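You operate a simulated robot arm through the tools that you are given. There is no shell and no other tool.

Carry out the task below with a simulated two-armed robot. There is one attempt and no reset: what you move stays moved.

TASK
Split the two tubes at CROSS: the first to STORE, the second to TEST.
Fine: release them one at a time; stop once both are there.

Only the result counts: the job must be done as asked and must still hold three seconds after the hand-in. Knocking over, shifting, dropping, spilling or breaking anything else fails it.

THE ROBOT
Two 7-joint arms with two-finger grippers on one trunk that stands fixed in place. Base frame: the origin is at the foot of the trunk, x ahead of it, y to its left, z up. Units: cm, rad, N and s.
The left shoulder is at [3, 17.5, 130.4], the right one opposite. With the tool pointing down near the work surface each hand reaches from about 10 to 76 cm from the base axis, measured 20 degrees to its own side. Payload 2.94 kg a hand.
The tool frame of a hand sits at the grasp point between the pads (the TCP): z along the fingers, y along the line on which they close. The tips reach 3 cm beyond it. The gripper opens to 13.8 cm. The gripper's body begins 10.9 cm behind the TCP.
Orientation is told as [roll, pitch, yaw] about the base's x, y, z axes, in that order, counted from this pose: with the fingers straight down and closing along the base's y, the tool's x points along the base's -x, its y along +y and its z along -z.

THE INTERFACE
- The arms move only by the tool servo_tool. It takes "left_series", "right_series" or both (then of equal length, played together; a hand with none holds still); each is a list of rows, each a list of 7 numbers: the shift along the tool's x, y, z in cm, then the turn, a rotation vector about the tool's x, y, z in rad, then the finger opening in cm, from 0 to 13.8. In form: [[x, y, z, rx, ry, rz, gripper], ...]. A call has 1 to 20 rows; each row shifts and turns the commanded pose from where the row before left it, along the tool's axes as they then stand. Each row takes 0.2 s and may step no farther than 5 cm and 0.15 rad from the row before; otherwise, or with a gripper value out of range, the whole call is refused. Where a pose cannot be reached the arm comes as near as it can. A force on the tool above 40 N (or 10 N above the force at the start of the call, whichever is more), or a blocked arm, ends the call early, and 0.2 s more pass. Each finger halts on what it meets, pressing with about 41 N; the grip force reading is that of the motor and also rises with nothing between the fingers. The clock runs only during rows and for 0.2 s after the last one: add rows that do not move to give the fingers time. The reply holds the time, the measured pose of the TCP, the force on the tool along the base axes, the opening and the grip force, in the units named above and with some noise, with the torque about the TCP (base axes, N m) and any sound that the robot's microphone picked up, and new pictures: "show" is both (left out), scene, wrist or none (wrist: the cameras of the hands that moved).
- Cameras (640 x 400 px; columns grow to the right, rows downward): "scene" is now at [7.18, -4.77, 178.8]; the picture's right is [-0.55, -0.84, 0.00], its down [-0.55, 0.36, -0.75] and it looks along [0.63, -0.41, -0.66] (base axes); focal length 356 px, centre (320, 200). "left" rides on the left gripper at [7.1, -1.9, -14.6] in its tool frame; the picture's right is [0.26, 0.97, 0.00], its down [-0.85, 0.23, -0.48] and it looks along [-0.46, 0.12, 0.88] (tool axes); focal length 280 px, centre (320, 200). "right" rides on the right gripper at [7.1, 1.9, -14.6] in its tool frame; the picture's right is [-0.26, 0.96, 0.00], its down [-0.85, -0.23, -0.48] and it looks along [-0.46, -0.13, 0.88] (tool axes); focal length 280 px, centre (320, 200). There is no depth. A picture from a camera that has moved, and an enlarged one, comes with that camera's place and axes in the base frame and with its lens.
- raise_lower(by): slides the trunk up (or, below 0, down) by that many cm; the arms and the scene camera ride with it, the base frame stays. It gives what a move gives, with no picture.
- aim_head(pan, tilt): turns the head with the scene camera to pan (to the left, within 2.094 rad either way) and tilt (down, from -0.506 to 1.204), counted from straight ahead of the robot. It gives what a move gives, and a new picture of the scene camera.
- inspect(camera, box): a new picture of the part [left, top, right, bottom] of that camera's present view, enlarged. The clock stands still meanwhile.
- finish_job(): hands the job in; it is judged then, once.

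Places have to be worked out from the pictures, the camera data and where the tool is seen. Open the grippers and draw the arms clear of the work before you hand the job in, unless the task says otherwise.

The tools are called after "Request:" as name(argument=value, ...) on one line, values as JSON. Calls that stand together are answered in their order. servo_tool: Moves the arms, as the interface text tells. Its arguments: {"type":"object","properties":{"left_series":{"type":"array","items":{"type":"array","items":{"type":"number"}}},"right_series":{"type":"array","items":{"type":"array","items":{"type":"number"}}},"show":{"type":"string","enum":["both","scene","wrist","none"]}},"required":[]} The other tools are called the same way: raise_lower (by) slides the trunk up or down; aim_head (pan, tilt) turns the head that bears the scene camera; inspect (camera, box) takes an enlarged picture of a part of a camera's view; finish_job () hands the job in.

At the start:

```text
time_s: 0.0
left_tcp_pos: [50.36, -8.37, 142.01]
left_ee_rot: [0.0, -0.001, 0.003]
left_force: [0.1, -0.1, -0.2]
left_moment: [0.01, 0.02, -0.03]
left_gripper_width: 13.83
left_gripper_force: 0.0
right_tcp_pos: [46.38, -53.32, 141.95]
right_ee_rot: [-0.001, 0.0, 0.003]
right_force: [0.3, -0.4, 0.5]
right_moment: [-0.03, -0.05, 0.0]
right_gripper_width: 13.8
right_gripper_force: 0.1
trunk travel left (down, up): [-47.5, 25.9]
head pan, tilt: [-0.581, 0.726]
```

scene: 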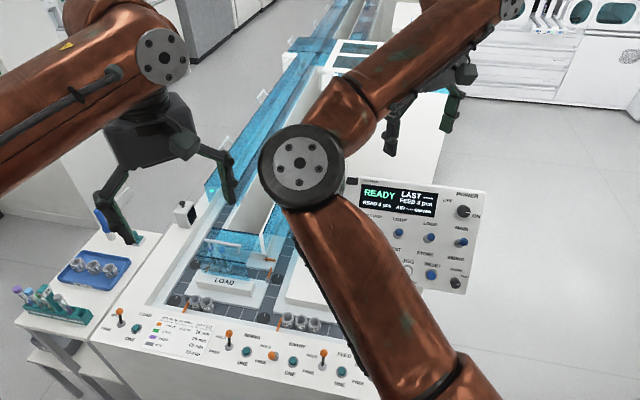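
right: 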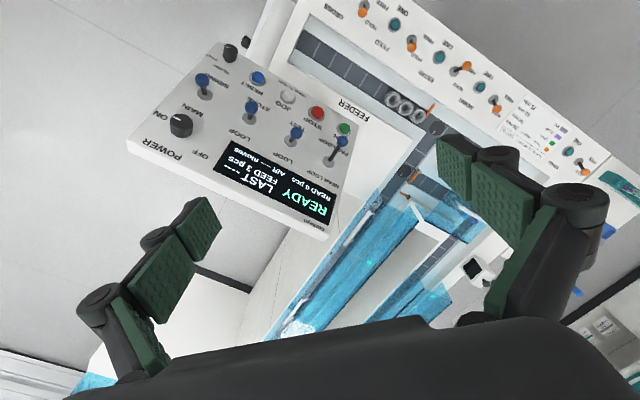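
left: 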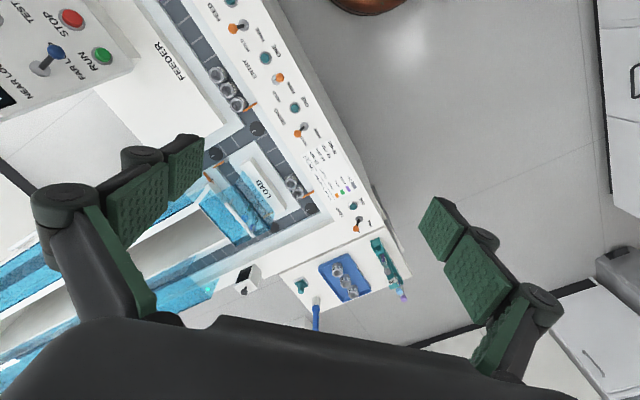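

The pictures show a machine with a control panel, lanes, stops and switches. I'll look closer before moving anything.

Request:
inspect(camera="scene", box=[100, 220, 360, 400])

Request:
inspect(camera="scene", box=[340, 160, 500, 300])

Request:
inspect(camera="left", box=[180, 0, 420, 150])

Request:
inspect(camera="right", box=[280, 0, 640, 225])

Request:
inspect(camera="right", box=[130, 30, 380, 240])

```text
2.22 times, centred on (230, 310) of scene
camera zoom: at [7.18, -4.77, 178.8], right [-0.55, -0.84, 0.0], down [-0.55, 0.36, -0.75], along [0.63, -0.41, -0.66], focal length 790 px, centre (520, -44)
```

zoom: 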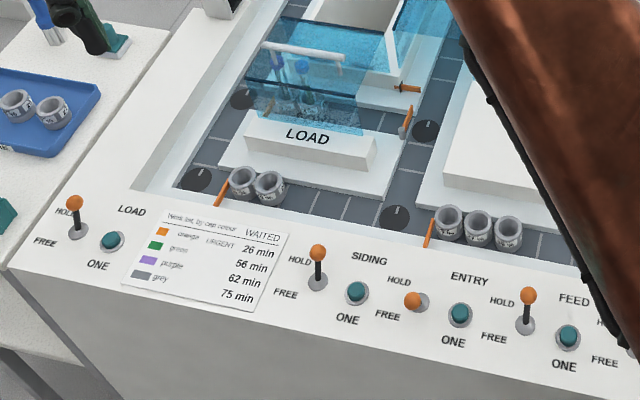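

```text
2.86 times, centred on (420, 230) of scene
camera zoom: at [7.18, -4.77, 178.8], right [-0.55, -0.84, 0.0], down [-0.55, 0.36, -0.75], along [0.63, -0.41, -0.66], focal length 1016 px, centre (34, 114)
```

zoom: 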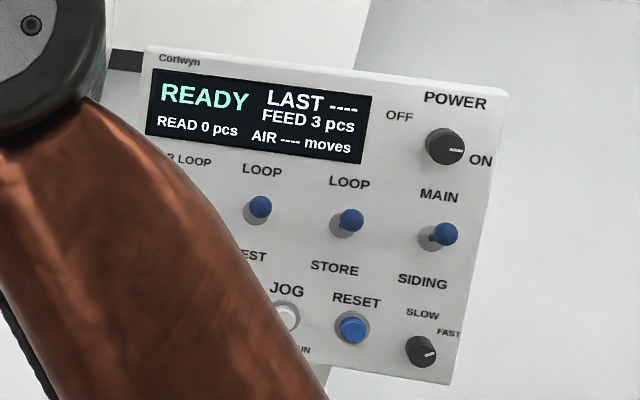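

```text
2.67 times, centred on (300, 75) of left
camera zoom: at [43.29, -10.23, 156.64], right [-0.26, 0.96, 0.0], down [0.85, 0.23, 0.48], along [0.46, 0.12, -0.88], focal length 748 px, centre (373, 533)
```

zoom: 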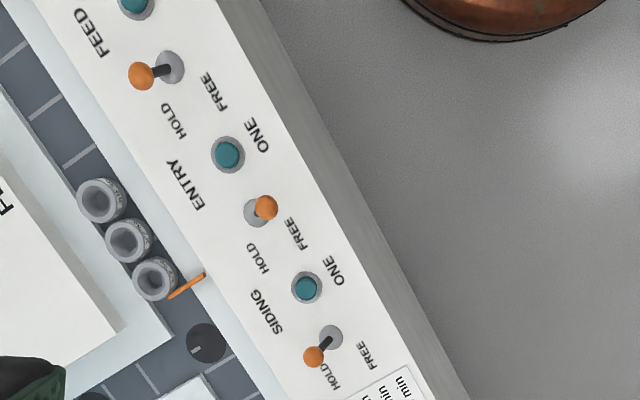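

```text
1.78 times, centred on (460, 112) of right
camera zoom: at [39.25, -51.42, 156.64], right [0.26, 0.97, 0.0], down [0.85, -0.23, 0.48], along [0.46, -0.12, -0.88], focal length 498 px, centre (71, 356)
```

zoom: 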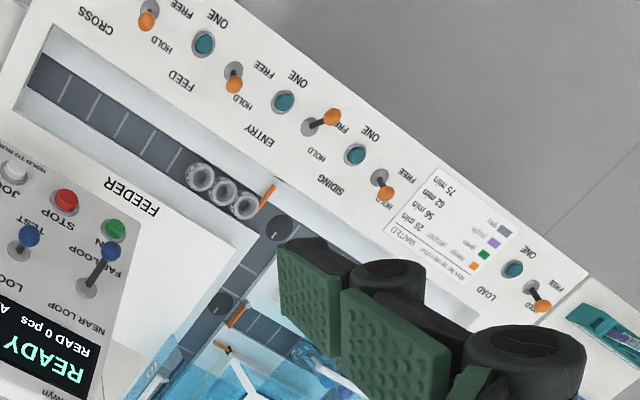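

```text
1.90 times, centred on (255, 135) of right
camera zoom: at [39.25, -51.42, 156.64], right [0.26, 0.97, 0.0], down [0.85, -0.23, 0.48], along [0.46, -0.12, -0.88], focal length 534 px, centre (444, 324)
```

zoom: 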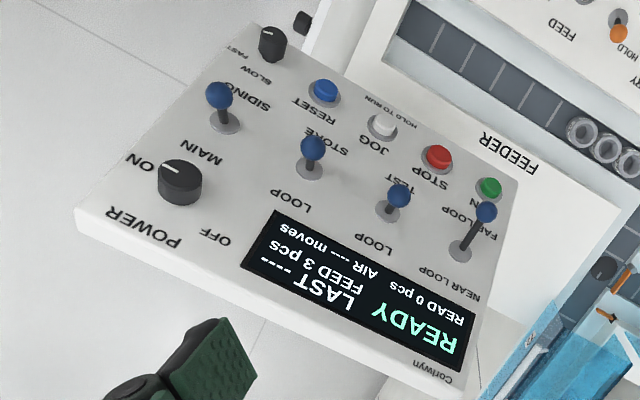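

The machine is a puck track with stops (HOLD/FREE/ONE) and diverters on a panel. I'll pan the head to see the rest of the track, looking for CROSS, STORE and TEST.

Request:
aim_head(pan=-0.2, tilt=0.6)

Request:
aim_head(pan=-1.0, tilt=0.6)

```text
time_s: 0.8
left_tcp_pos: [50.42, -8.35, 141.99]
left_ee_rot: [0.0, 0.001, 0.001]
left_force: [-0.2, -0.5, 0.4]
left_moment: [0.02, -0.01, -0.04]
left_gripper_width: 13.84
left_gripper_force: 0.1
right_tcp_pos: [46.44, -53.36, 141.99]
right_ee_rot: [-0.001, 0.001, 0.001]
right_force: [-0.1, -1.0, -0.3]
right_moment: [-0.02, 0.02, -0.01]
right_gripper_width: 13.78
right_gripper_force: 0.0
trunk travel left (down, up): [-47.5, 25.9]
head pan, tilt: [-0.201, 0.6]
camera scene: at [8.82, -1.94, 179.87], right [-0.2, -0.98, 0.0], down [-0.55, 0.11, -0.82], along [0.81, -0.16, -0.57], focal length 356 px, centre (320, 200)
```

scene: 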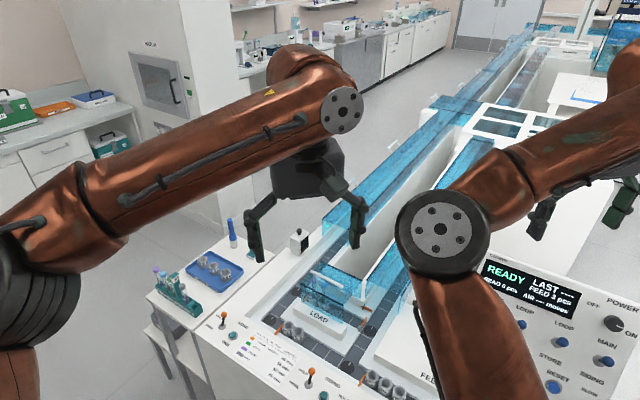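

```text
time_s: 2.0
left_tcp_pos: [50.42, -8.32, 142.03]
left_ee_rot: [0.0, -0.001, 0.002]
left_force: [0.1, 0.5, 0.3]
left_moment: [0.0, 0.0, 0.01]
left_gripper_width: 13.8
left_gripper_force: 0.0
right_tcp_pos: [46.28, -53.43, 142.07]
right_ee_rot: [0.0, 0.0, 0.002]
right_force: [1.2, 0.4, 0.2]
right_moment: [0.04, 0.01, -0.01]
right_gripper_width: 13.79
right_gripper_force: 0.0
trunk travel left (down, up): [-47.5, 25.9]
head pan, tilt: [-1.0, 0.6]
camera scene: at [4.95, -7.6, 179.87], right [-0.84, -0.54, 0.0], down [-0.31, 0.48, -0.82], along [0.45, -0.69, -0.57], focal length 356 px, centre (320, 200)
```

scene: 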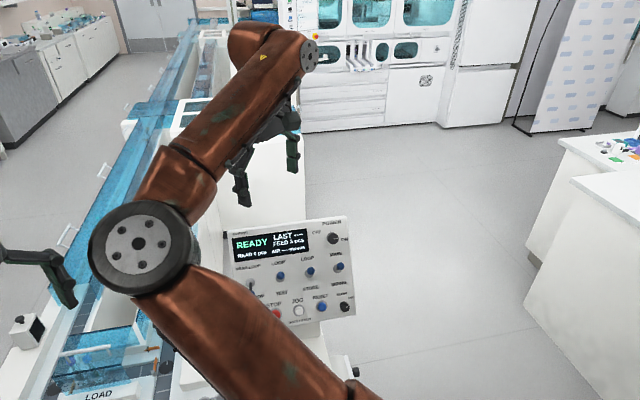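

The track runs far ahead; CROSS, STORE and TEST are likely out there. I'll pan back and zoom on the distance.

Request:
aim_head(pan=-0.5, tilt=0.35)

Request:
inspect(camera="scene", box=[120, 0, 440, 200])

Request:
inspect(camera="scene", box=[240, 20, 400, 120])

```text
time_s: 2.9
left_tcp_pos: [50.31, -8.32, 142.01]
left_ee_rot: [0.0, 0.0, 0.001]
left_force: [-0.2, 0.7, -0.2]
left_moment: [0.0, -0.01, -0.01]
left_gripper_width: 13.81
left_gripper_force: 0.1
right_tcp_pos: [46.35, -53.29, 142.01]
right_ee_rot: [0.001, 0.0, 0.002]
right_force: [-0.5, 0.3, -0.4]
right_moment: [0.03, 0.04, -0.03]
right_gripper_width: 13.8
right_gripper_force: 0.0
trunk travel left (down, up): [-47.5, 25.9]
head pan, tilt: [-0.499, 0.351]
camera scene: at [8.33, -4.63, 182.15], right [-0.48, -0.88, 0.0], down [-0.3, 0.17, -0.94], along [0.82, -0.45, -0.34], focal length 356 px, centre (320, 200)
```

scene: 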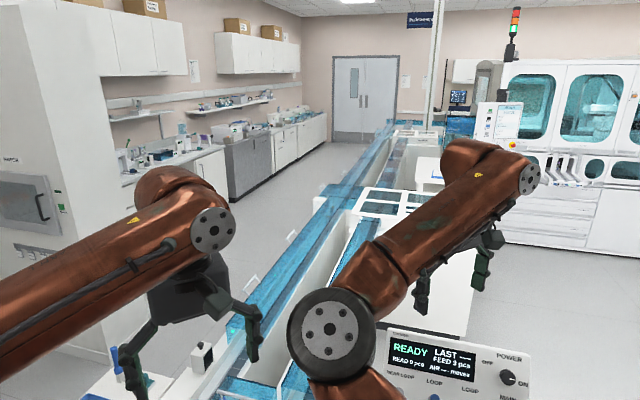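

```text
2.00 times, centred on (280, 100) of scene
camera zoom: at [8.33, -4.63, 182.15], right [-0.48, -0.88, 0.0], down [-0.3, 0.17, -0.94], along [0.82, -0.45, -0.34], focal length 711 px, centre (400, 400)
```

zoom: 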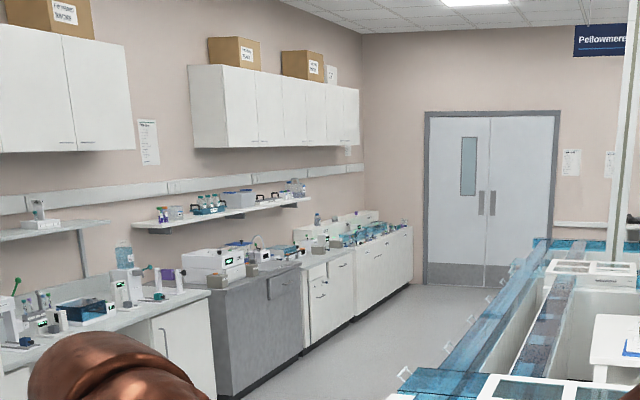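

```text
4.00 times, centred on (320, 70) of scene
camera zoom: at [8.33, -4.63, 182.15], right [-0.48, -0.88, 0.0], down [-0.3, 0.17, -0.94], along [0.82, -0.45, -0.34], focal length 1422 px, centre (320, 720)
```

zoom: 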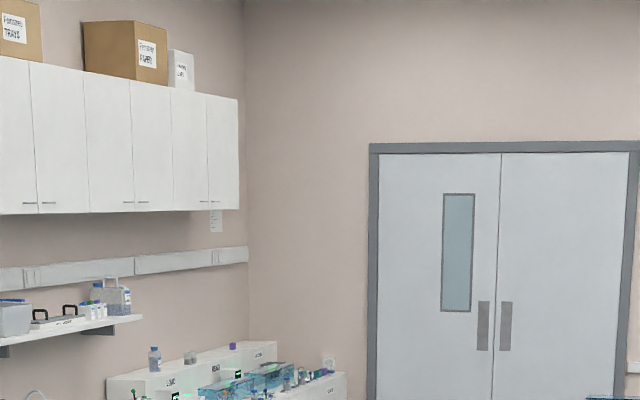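

I'll zoom in on the far parts of the track, then clear the arms for a better view.

Request:
inspect(camera="scene", box=[300, 120, 460, 220])

Request:
raise_lower(by=25)

```text
4.00 times, centred on (380, 170) of scene
camera zoom: at [8.33, -4.63, 182.15], right [-0.48, -0.88, 0.0], down [-0.3, 0.17, -0.94], along [0.82, -0.45, -0.34], focal length 1422 px, centre (80, 320)
```

zoom: 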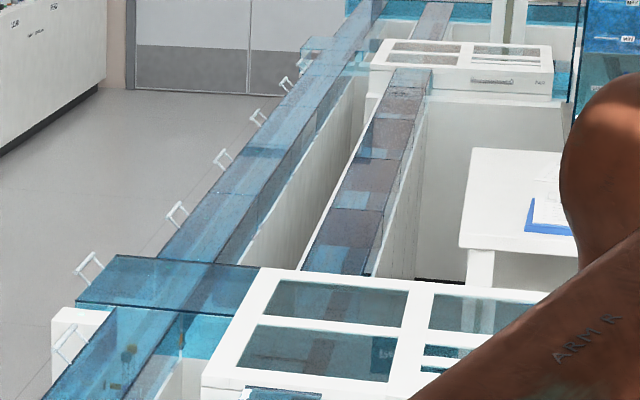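

```text
time_s: 5.5
left_tcp_pos: [50.39, -8.33, 167.14]
left_ee_rot: [0.0, 0.001, 0.001]
left_force: [0.7, 0.2, 0.9]
left_moment: [-0.04, -0.01, 0.01]
left_gripper_width: 13.81
left_gripper_force: 0.0
right_tcp_pos: [46.4, -53.38, 167.01]
right_ee_rot: [0.0, 0.0, 0.001]
right_force: [-0.8, -0.7, -0.2]
right_moment: [0.01, 0.03, -0.02]
right_gripper_width: 13.81
right_gripper_force: 0.1
trunk travel left (down, up): [-72.5, 0.9]
head pan, tilt: [-0.499, 0.351]
```

Trunk is up. I'll draw the right arm back and to the right, and the left one back and to the left, in free air high above everything.

Request:
servo_tool(right_series=[[4, -2.5, 0, 0, 0, 0, 5], [4, -2.5, 0, 0, 0, 0, 5], [4, -2.5, 0, 0, 0, 0, 5], [4, -2.5, 0, 0, 0, 0, 5], [4, -2.5, 0, 0, 0, 0, 5], [4, -2.5, 0, 0, 0, 0, 5], [3, -2.5, 0, 0, 0, 0, 5], [3, -2.5, 0, 0, 0, 0, 5]], left_series=[[2, 4, 0, 0, 0, 0, 5], [2, 4, 0, 0, 0, 0, 5], [2, 4, 0, 0, 0, 0, 5], [2, 4, 0, 0, 0, 0, 5], [2, 4, 0, 0, 0, 0, 5], [2, 4, 0, 0, 0, 0, 5], [2, 4, 0, 0, 0, 0, 5], [2, 4, 0, 0, 0, 0, 5]], show="both")

Request:
aim_head(pan=-0.5, tilt=0.6)

```text
time_s: 7.3
left_tcp_pos: [33.85, 23.95, 167.12]
left_ee_rot: [-0.002, -0.002, -0.001]
left_force: [0.0, -0.1, 1.4]
left_moment: [-0.03, -0.06, 0.01]
left_gripper_width: 4.99
left_gripper_force: 0.1
right_tcp_pos: [15.62, -73.4, 167.19]
right_ee_rot: [-0.003, -0.004, 0.001]
right_force: [0.4, 0.4, -0.1]
right_moment: [0.01, -0.08, -0.03]
right_gripper_width: 4.97
right_gripper_force: 0.1
trunk travel left (down, up): [-72.5, 0.9]
head pan, tilt: [-0.499, 0.351]
camera scene: at [5.64, -4.45, 207.14], right [-0.48, -0.88, 0.0], down [-0.3, 0.16, -0.94], along [0.83, -0.45, -0.34], focal length 356 px, centre (320, 200)
camera right: at [8.55, -71.44, 181.77], right [0.26, 0.97, 0.0], down [0.85, -0.23, 0.48], along [0.46, -0.13, -0.88], focal length 280 px, centre (320, 200)
camera left: at [26.72, 22.11, 181.67], right [-0.26, 0.96, 0.0], down [0.85, 0.23, 0.48], along [0.46, 0.12, -0.88], focal length 280 px, centre (320, 200)
```

scene: 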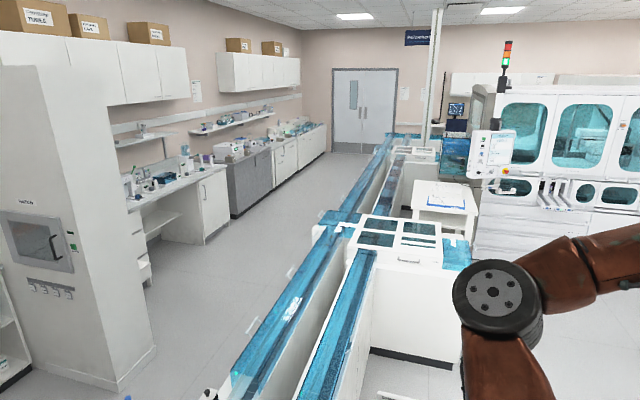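
right: 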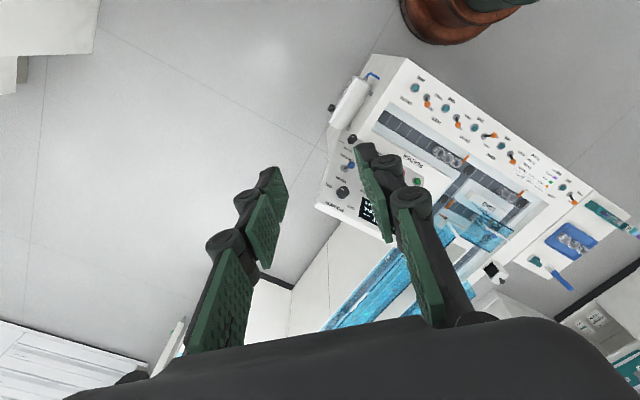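
left: 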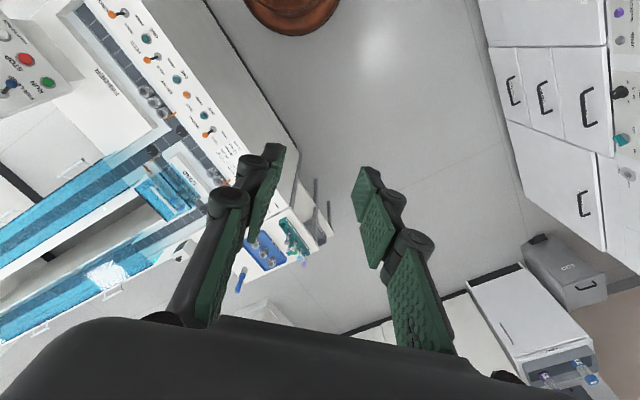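

```text
time_s: 8.1
left_tcp_pos: [34.42, 23.8, 166.99]
left_ee_rot: [0.001, 0.001, 0.0]
left_force: [0.2, -0.4, -0.3]
left_moment: [-0.01, 0.03, -0.03]
left_gripper_width: 5.01
left_gripper_force: 0.0
right_tcp_pos: [16.28, -73.46, 167.01]
right_ee_rot: [0.0, 0.0, 0.0]
right_force: [0.8, -0.1, -0.2]
right_moment: [0.04, 0.04, 0.02]
right_gripper_width: 5.02
right_gripper_force: 0.0
trunk travel left (down, up): [-72.5, 0.9]
head pan, tilt: [-0.499, 0.6]
camera scene: at [5.88, -4.4, 204.84], right [-0.48, -0.88, 0.0], down [-0.5, 0.27, -0.83], along [0.72, -0.39, -0.56], focal length 356 px, centre (320, 200)
```

scene: 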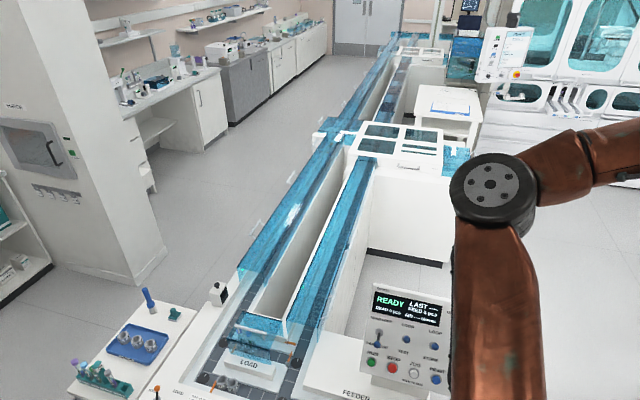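

Good overview now. I zoom in on the far track, the cross module, the panel and the near section.

Request:
inspect(camera="scene", box=[300, 20, 500, 145])

Request:
inspect(camera="scene", box=[310, 100, 480, 206])

Request:
inspect(camera="scene", box=[200, 200, 360, 300])

Request:
inspect(camera="scene", box=[60, 280, 300, 400])

Request:
inspect(camera="scene", box=[350, 270, 460, 400])

Request:
inspect(camera="scene", box=[220, 130, 380, 330])

Request:
inspect(camera="right", box=[310, 40, 640, 246])

Request:
aim_head(pan=-0.6, tilt=1.0)

```text
3.20 times, centred on (400, 82) of scene
camera zoom: at [5.88, -4.4, 204.84], right [-0.48, -0.88, 0.0], down [-0.5, 0.27, -0.83], along [0.72, -0.39, -0.56], focal length 1138 px, centre (64, 576)
```

zoom: 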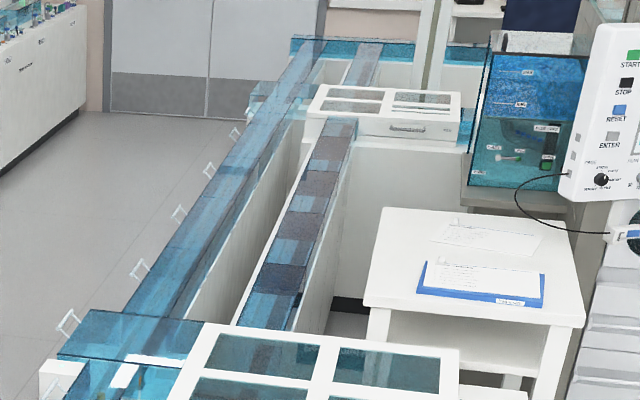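

```text
3.76 times, centred on (395, 153) of scene
camera zoom: at [5.88, -4.4, 204.84], right [-0.48, -0.88, 0.0], down [-0.5, 0.27, -0.83], along [0.72, -0.39, -0.56], focal length 1338 px, centre (38, 377)
```

zoom: 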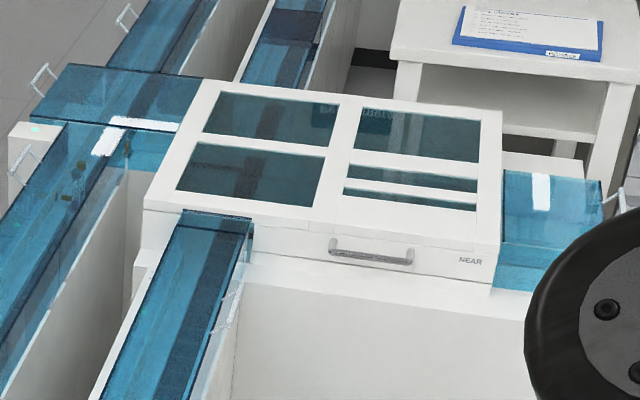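

```text
4.00 times, centred on (280, 250) of scene
camera zoom: at [5.88, -4.4, 204.84], right [-0.48, -0.88, 0.0], down [-0.5, 0.27, -0.83], along [0.72, -0.39, -0.56], focal length 1422 px, centre (480, 0)
```

zoom: 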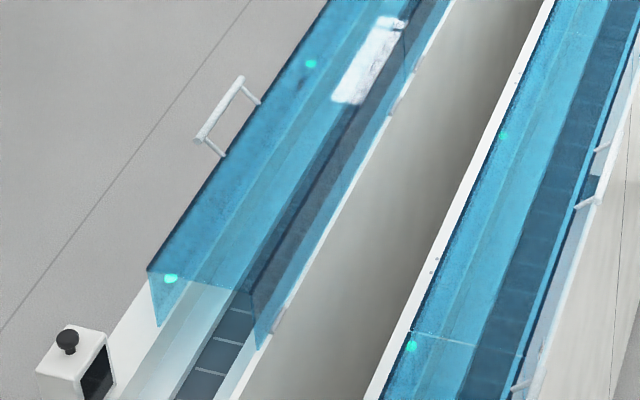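

```text
2.67 times, centred on (180, 340) of scene
camera zoom: at [5.88, -4.4, 204.84], right [-0.48, -0.88, 0.0], down [-0.5, 0.27, -0.83], along [0.72, -0.39, -0.56], focal length 948 px, centre (693, -173)
```

zoom: 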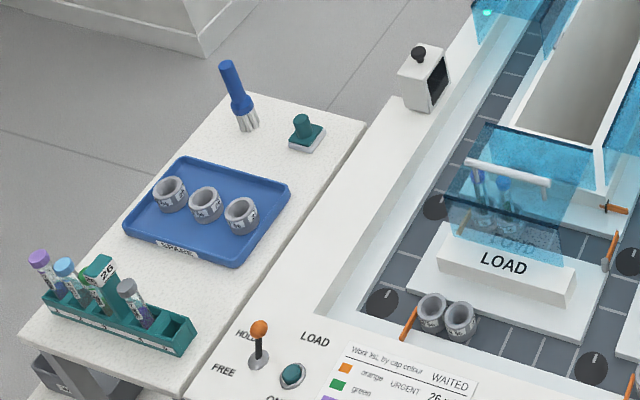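

```text
3.08 times, centred on (405, 335) of scene
camera zoom: at [5.88, -4.4, 204.84], right [-0.48, -0.88, 0.0], down [-0.5, 0.27, -0.83], along [0.72, -0.39, -0.56], focal length 1094 px, centre (58, -215)
```

zoom: 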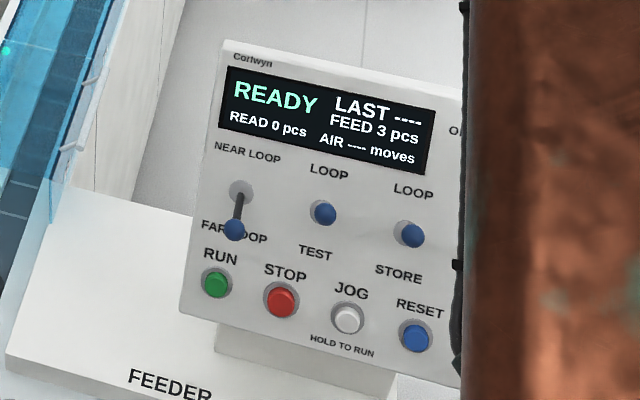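

```text
2.00 times, centred on (300, 230) of scene
camera zoom: at [5.88, -4.4, 204.84], right [-0.48, -0.88, 0.0], down [-0.5, 0.27, -0.83], along [0.72, -0.39, -0.56], focal length 711 px, centre (360, 140)
```

zoom: 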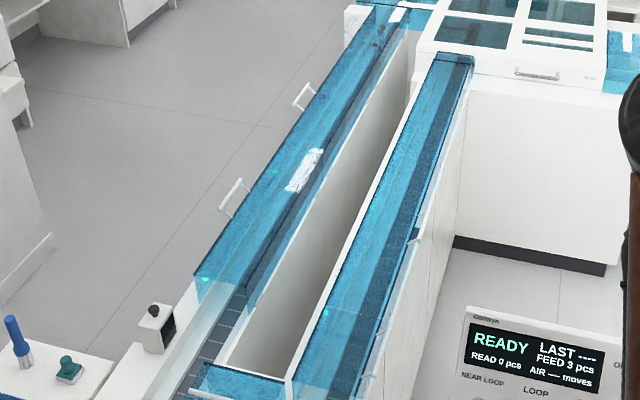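

```text
1.94 times, centred on (475, 143) of right
camera zoom: at [9.2, -71.55, 181.66], right [0.26, 0.97, 0.0], down [0.85, -0.23, 0.48], along [0.46, -0.12, -0.88], focal length 544 px, centre (19, 310)
```

zoom: 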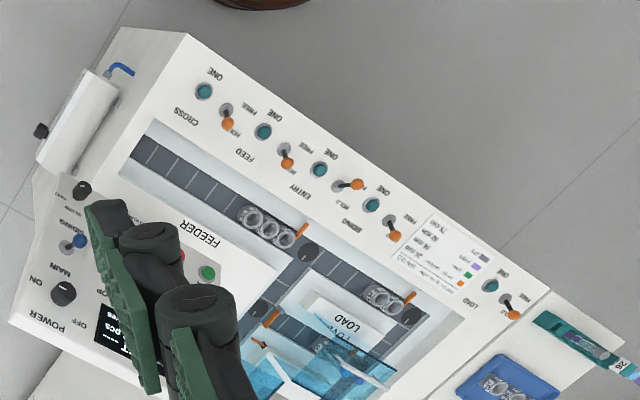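

```text
time_s: 8.9
left_tcp_pos: [34.39, 23.83, 166.97]
left_ee_rot: [-0.001, -0.001, 0.002]
left_force: [-0.1, -0.5, 0.9]
left_moment: [0.01, -0.01, 0.03]
left_gripper_width: 4.98
left_gripper_force: 0.0
right_tcp_pos: [16.32, -73.49, 166.99]
right_ee_rot: [0.0, 0.001, 0.002]
right_force: [-0.3, -0.5, 0.4]
right_moment: [0.01, 0.05, 0.02]
right_gripper_width: 5.0
right_gripper_force: 0.0
trunk travel left (down, up): [-72.5, 0.9]
head pan, tilt: [-0.6, 1.0]
camera scene: at [3.77, -4.1, 201.64], right [-0.56, -0.83, 0.0], down [-0.69, 0.47, -0.54], along [0.45, -0.31, -0.84], focal length 356 px, centre (320, 200)
```

scene: 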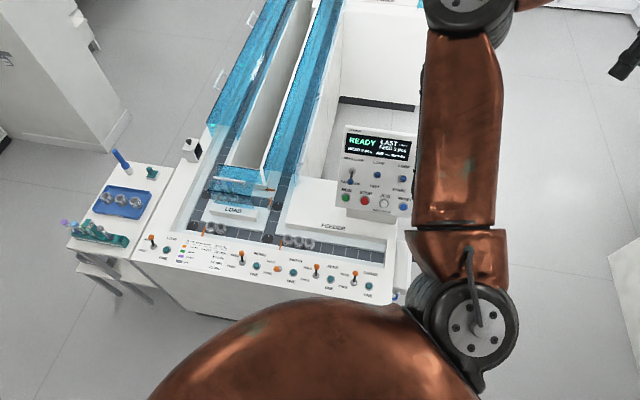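

I'll aim the head at the far modules and zoom hard to find tubes at CROSS and the STORE/TEST labels.

Request:
aim_head(pan=-0.5, tilt=0.4)

Request:
inspect(camera="scene", box=[300, 185, 380, 235])

Request:
inspect(camera="scene", box=[340, 185, 420, 235])

Request:
inspect(camera="scene", box=[400, 185, 500, 250])

Request:
inspect(camera="scene", box=[370, 110, 450, 160])

Request:
inspect(camera="scene", box=[430, 110, 530, 172])

Request:
inspect(camera="scene", box=[340, 150, 420, 200])

```text
time_s: 9.9
left_tcp_pos: [34.38, 23.82, 166.99]
left_ee_rot: [0.0, 0.0, 0.001]
left_force: [-1.4, -0.1, 0.5]
left_moment: [-0.01, 0.01, 0.0]
left_gripper_width: 4.99
left_gripper_force: 0.1
right_tcp_pos: [16.21, -73.54, 167.1]
right_ee_rot: [0.0, -0.001, 0.002]
right_force: [0.1, -1.2, 0.2]
right_moment: [0.0, 0.03, 0.0]
right_gripper_width: 5.0
right_gripper_force: 0.1
trunk travel left (down, up): [-72.5, 0.9]
head pan, tilt: [-0.499, 0.4]
camera scene: at [6.2, -4.59, 206.65], right [-0.48, -0.88, 0.0], down [-0.34, 0.19, -0.92], along [0.81, -0.44, -0.39], focal length 356 px, centre (320, 200)
```

scene: 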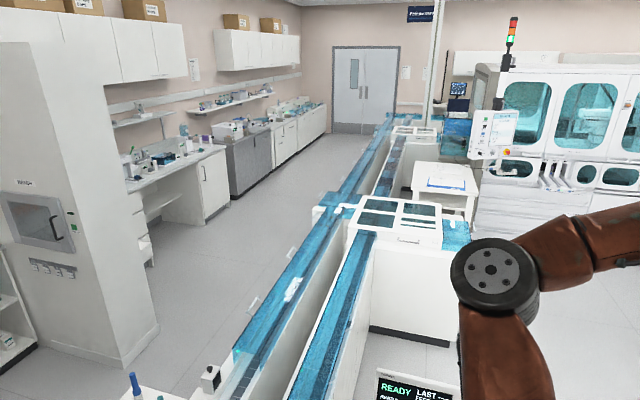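

```text
8.00 times, centred on (340, 210) of scene
camera zoom: at [6.2, -4.59, 206.65], right [-0.48, -0.88, 0.0], down [-0.34, 0.19, -0.92], along [0.81, -0.44, -0.39], focal length 2844 px, centre (160, 120)
```

zoom: 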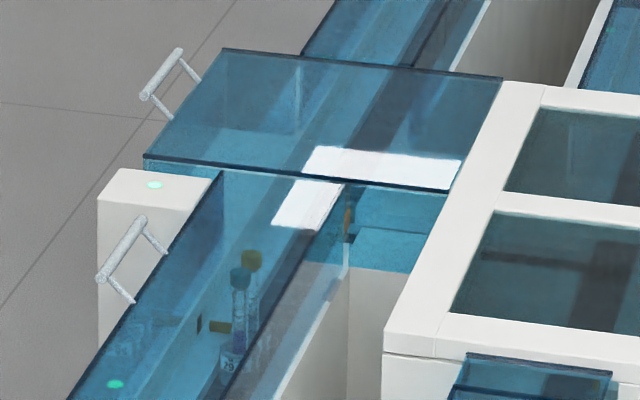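

```text
8.00 times, centred on (380, 210) of scene
camera zoom: at [6.2, -4.59, 206.65], right [-0.48, -0.88, 0.0], down [-0.34, 0.19, -0.92], along [0.81, -0.44, -0.39], focal length 2844 px, centre (-160, 120)
```

zoom: 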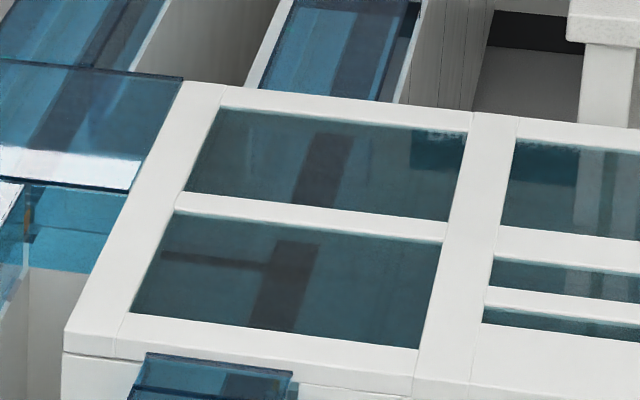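

```text
6.15 times, centred on (450, 218) of scene
camera zoom: at [6.2, -4.59, 206.65], right [-0.48, -0.88, 0.0], down [-0.34, 0.19, -0.92], along [0.81, -0.44, -0.39], focal length 2188 px, centre (-480, 92)
```

zoom: 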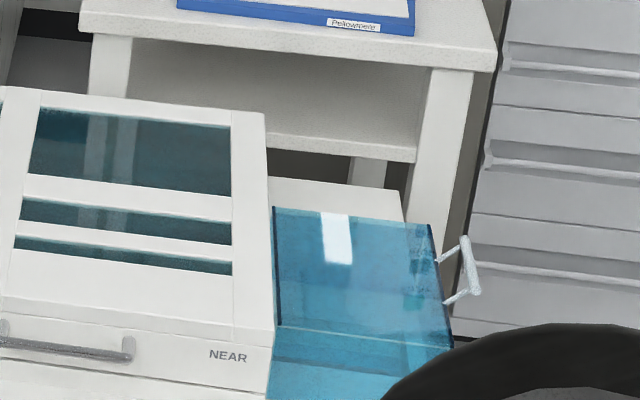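

```text
8.00 times, centred on (410, 135) of scene
camera zoom: at [6.2, -4.59, 206.65], right [-0.48, -0.88, 0.0], down [-0.34, 0.19, -0.92], along [0.81, -0.44, -0.39], focal length 2844 px, centre (-400, 720)
```

zoom: 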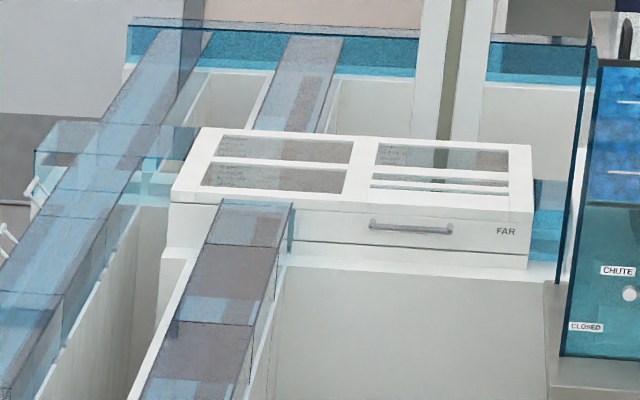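

```text
6.40 times, centred on (480, 141) of scene
camera zoom: at [6.2, -4.59, 206.65], right [-0.48, -0.88, 0.0], down [-0.34, 0.19, -0.92], along [0.81, -0.44, -0.39], focal length 2275 px, centre (-704, 578)
```

zoom: 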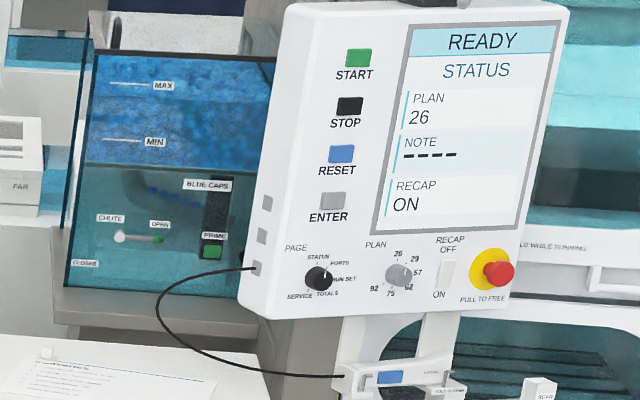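

```text
8.00 times, centred on (380, 175) of scene
camera zoom: at [6.2, -4.59, 206.65], right [-0.48, -0.88, 0.0], down [-0.34, 0.19, -0.92], along [0.81, -0.44, -0.39], focal length 2844 px, centre (-160, 400)
```

zoom: 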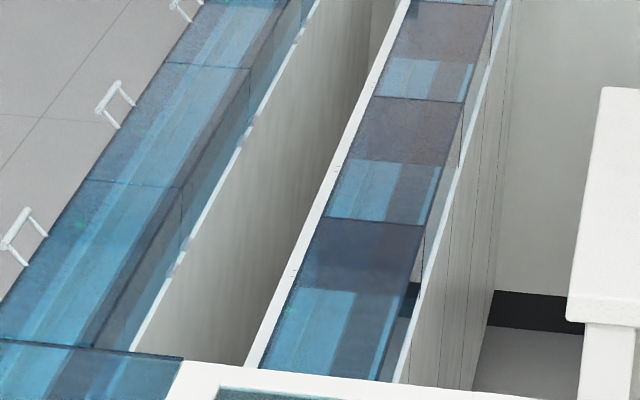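

Two tubes wait near the crossing on the left track. I'll zoom further for labels and the path to STORE and TEST.

Request:
inspect(camera="scene", box=[390, 125, 440, 156])

Request:
inspect(camera="scene", box=[318, 205, 350, 235])

Request:
inspect(camera="scene", box=[385, 195, 445, 235])

Request:
inspect(camera="scene", box=[430, 210, 475, 250])

Request:
inspect(camera="scene", box=[355, 195, 400, 225])

Request:
inspect(camera="scene", box=[425, 125, 470, 165])

Request:
inspect(camera="scene", box=[380, 105, 450, 140])

Request:
inspect(camera="scene", box=[400, 170, 480, 220])

```text
12.80 times, centred on (415, 140) of scene
camera zoom: at [6.2, -4.59, 206.65], right [-0.48, -0.88, 0.0], down [-0.34, 0.19, -0.92], along [0.81, -0.44, -0.39], focal length 4551 px, centre (-896, 962)
```

zoom: 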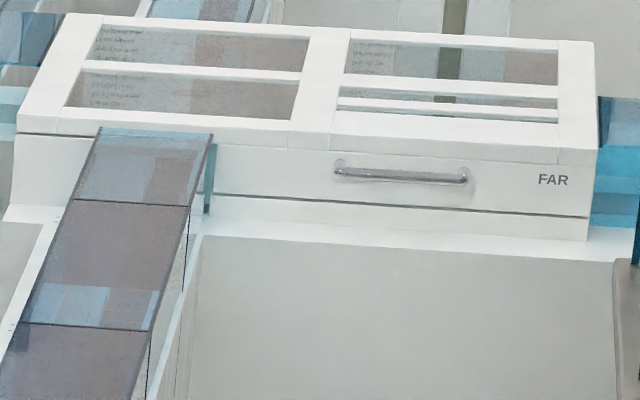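

```text
13.33 times, centred on (334, 220) of scene
camera zoom: at [6.2, -4.59, 206.65], right [-0.48, -0.88, 0.0], down [-0.34, 0.19, -0.92], along [0.81, -0.44, -0.39], focal length 4740 px, centre (133, -67)
```

zoom: 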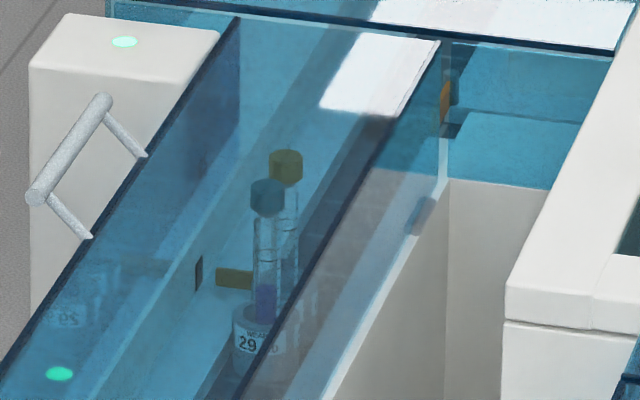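

```text
10.00 times, centred on (415, 215) of scene
camera zoom: at [6.2, -4.59, 206.65], right [-0.48, -0.88, 0.0], down [-0.34, 0.19, -0.92], along [0.81, -0.44, -0.39], focal length 3555 px, centre (-630, 50)
```

zoom: 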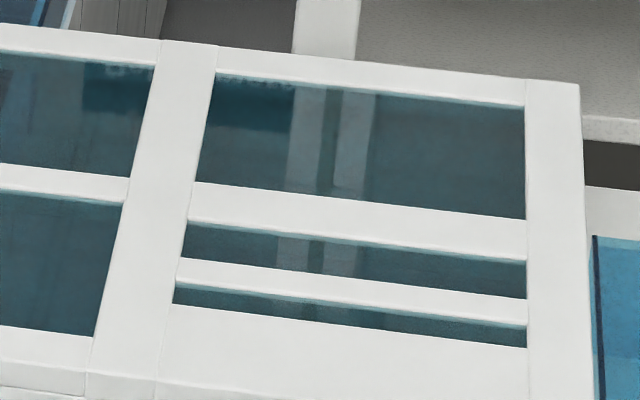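

```text
10.00 times, centred on (452, 230) of scene
camera zoom: at [6.2, -4.59, 206.65], right [-0.48, -0.88, 0.0], down [-0.34, 0.19, -0.92], along [0.81, -0.44, -0.39], focal length 3555 px, centre (-1005, -100)
```

zoom: 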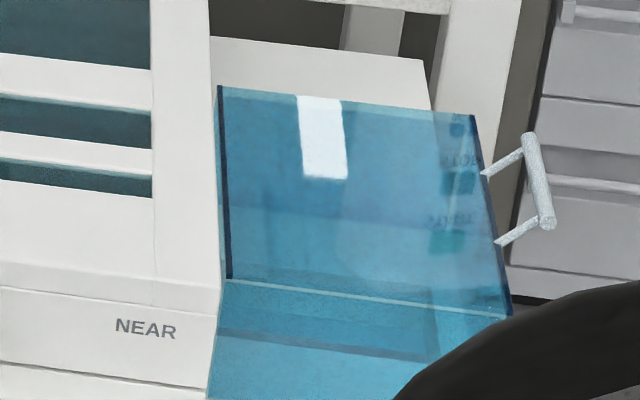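

```text
13.33 times, centred on (378, 210) of scene
camera zoom: at [6.2, -4.59, 206.65], right [-0.48, -0.88, 0.0], down [-0.34, 0.19, -0.92], along [0.81, -0.44, -0.39], focal length 4740 px, centre (-447, 67)
```

zoom: 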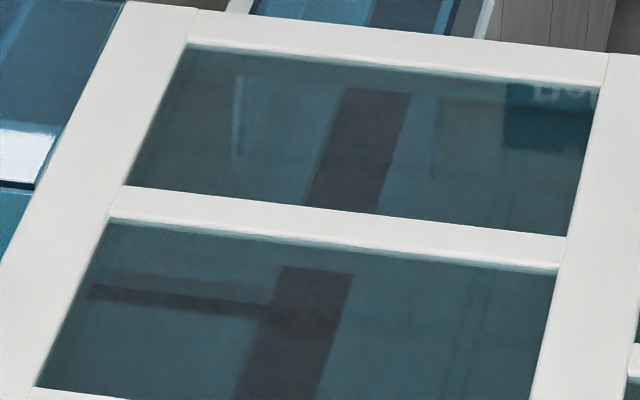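

```text
10.00 times, centred on (448, 145) of scene
camera zoom: at [6.2, -4.59, 206.65], right [-0.48, -0.88, 0.0], down [-0.34, 0.19, -0.92], along [0.81, -0.44, -0.39], focal length 3555 px, centre (-955, 750)
```

zoom: 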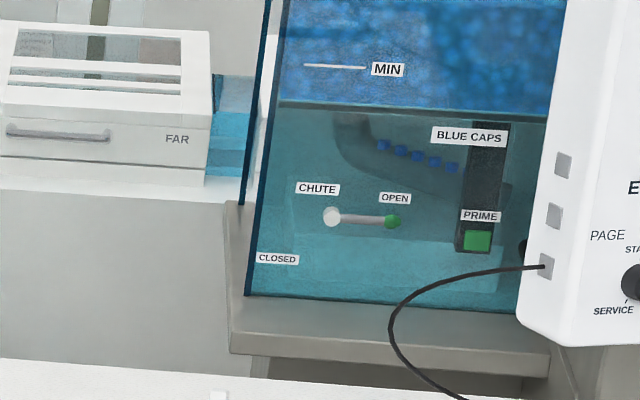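

```text
9.14 times, centred on (415, 122) of scene
camera zoom: at [6.2, -4.59, 206.65], right [-0.48, -0.88, 0.0], down [-0.34, 0.19, -0.92], along [0.81, -0.44, -0.39], focal length 3250 px, centre (-549, 909)
```

zoom: 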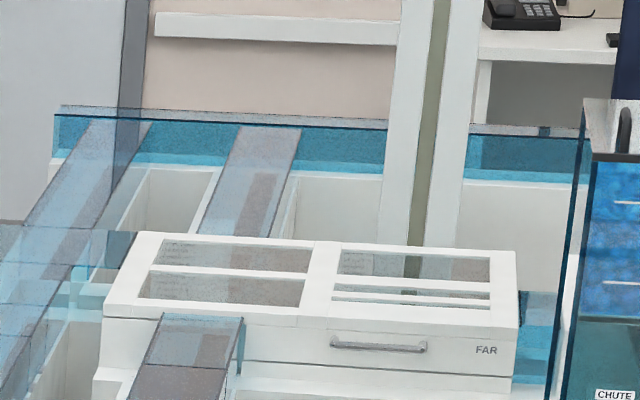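

```text
8.00 times, centred on (440, 195) of scene
camera zoom: at [6.2, -4.59, 206.65], right [-0.48, -0.88, 0.0], down [-0.34, 0.19, -0.92], along [0.81, -0.44, -0.39], focal length 2844 px, centre (-640, 240)
```

zoom: 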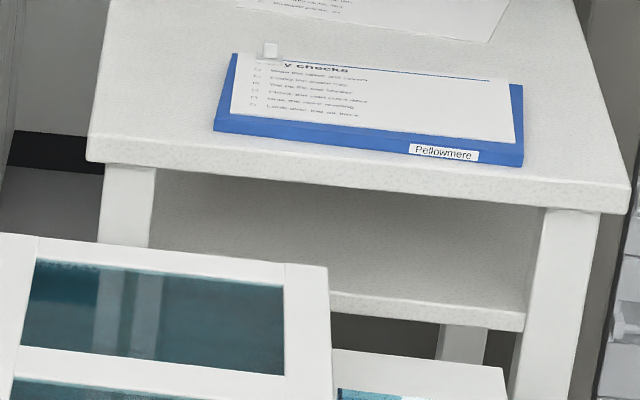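

The near module's right end has something labelled under the cover. Zooming on it.

Request:
inspect(camera="scene", box=[452, 218, 472, 240])

Request:
inspect(camera="scene", box=[520, 150, 640, 225])

Request:
inspect(camera="scene", box=[440, 140, 560, 215])

Request:
inspect(camera="scene", box=[390, 125, 425, 147])

Request:
inspect(camera="scene", box=[325, 212, 345, 226])

```text
16.00 times, centred on (462, 229) of scene
camera zoom: at [6.2, -4.59, 206.65], right [-0.48, -0.88, 0.0], down [-0.34, 0.19, -0.92], along [0.81, -0.44, -0.39], focal length 5688 px, centre (-1952, -264)
```

zoom: 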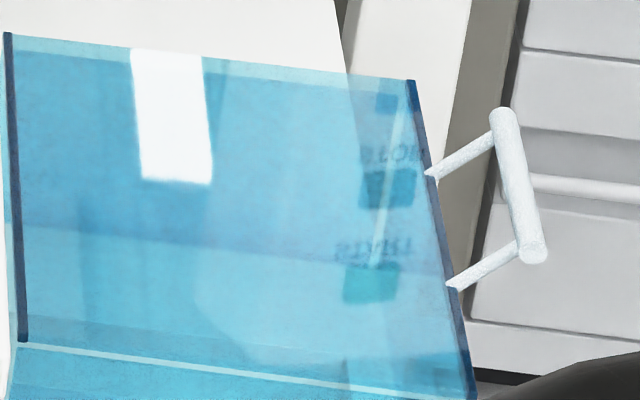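

```text
5.33 times, centred on (580, 188) of scene
camera zoom: at [6.2, -4.59, 206.65], right [-0.48, -0.88, 0.0], down [-0.34, 0.19, -0.92], along [0.81, -0.44, -0.39], focal length 1896 px, centre (-1067, 267)
```

zoom: 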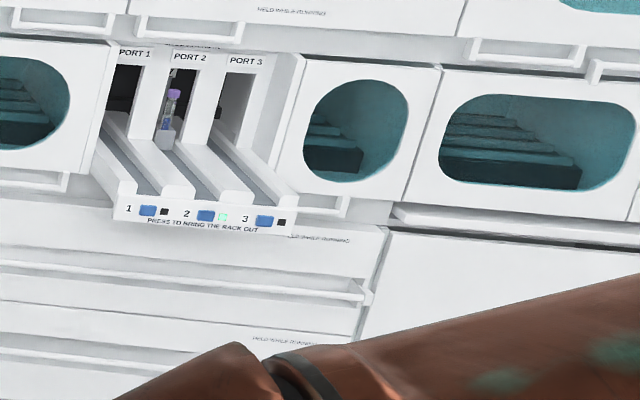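

```text
5.33 times, centred on (500, 178) of scene
camera zoom: at [6.2, -4.59, 206.65], right [-0.48, -0.88, 0.0], down [-0.34, 0.19, -0.92], along [0.81, -0.44, -0.39], focal length 1896 px, centre (-640, 320)
```

zoom: 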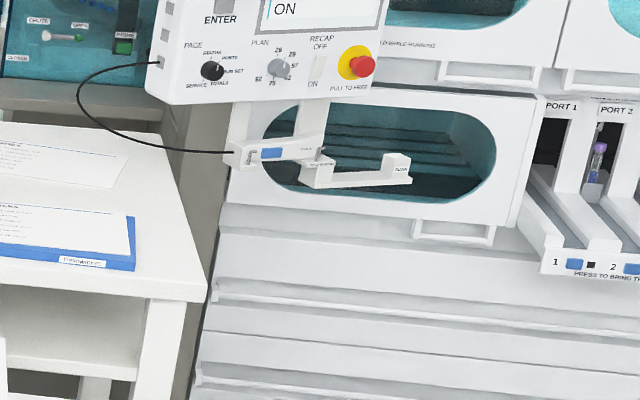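

```text
16.00 times, centred on (408, 136) of scene
camera zoom: at [6.2, -4.59, 206.65], right [-0.48, -0.88, 0.0], down [-0.34, 0.19, -0.92], along [0.81, -0.44, -0.39], focal length 5688 px, centre (-1080, 1224)
```

zoom: 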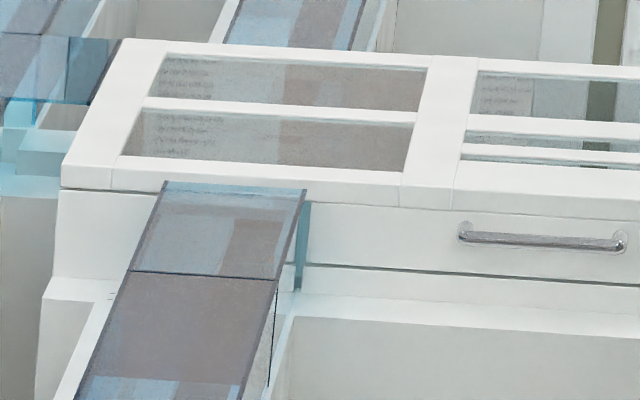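

```text
16.00 times, centred on (335, 219) of scene
camera zoom: at [6.2, -4.59, 206.65], right [-0.48, -0.88, 0.0], down [-0.34, 0.19, -0.92], along [0.81, -0.44, -0.39], focal length 5688 px, centre (80, -104)
```

zoom: 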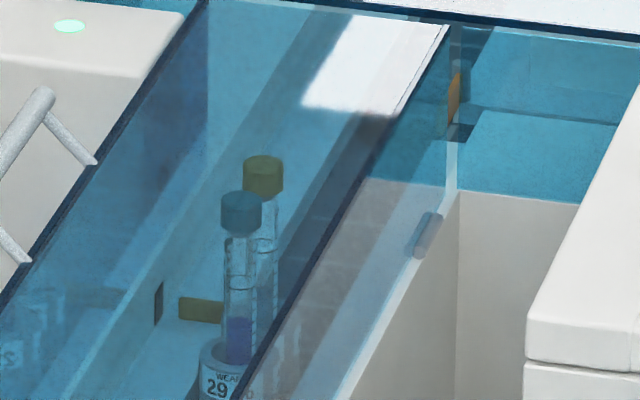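

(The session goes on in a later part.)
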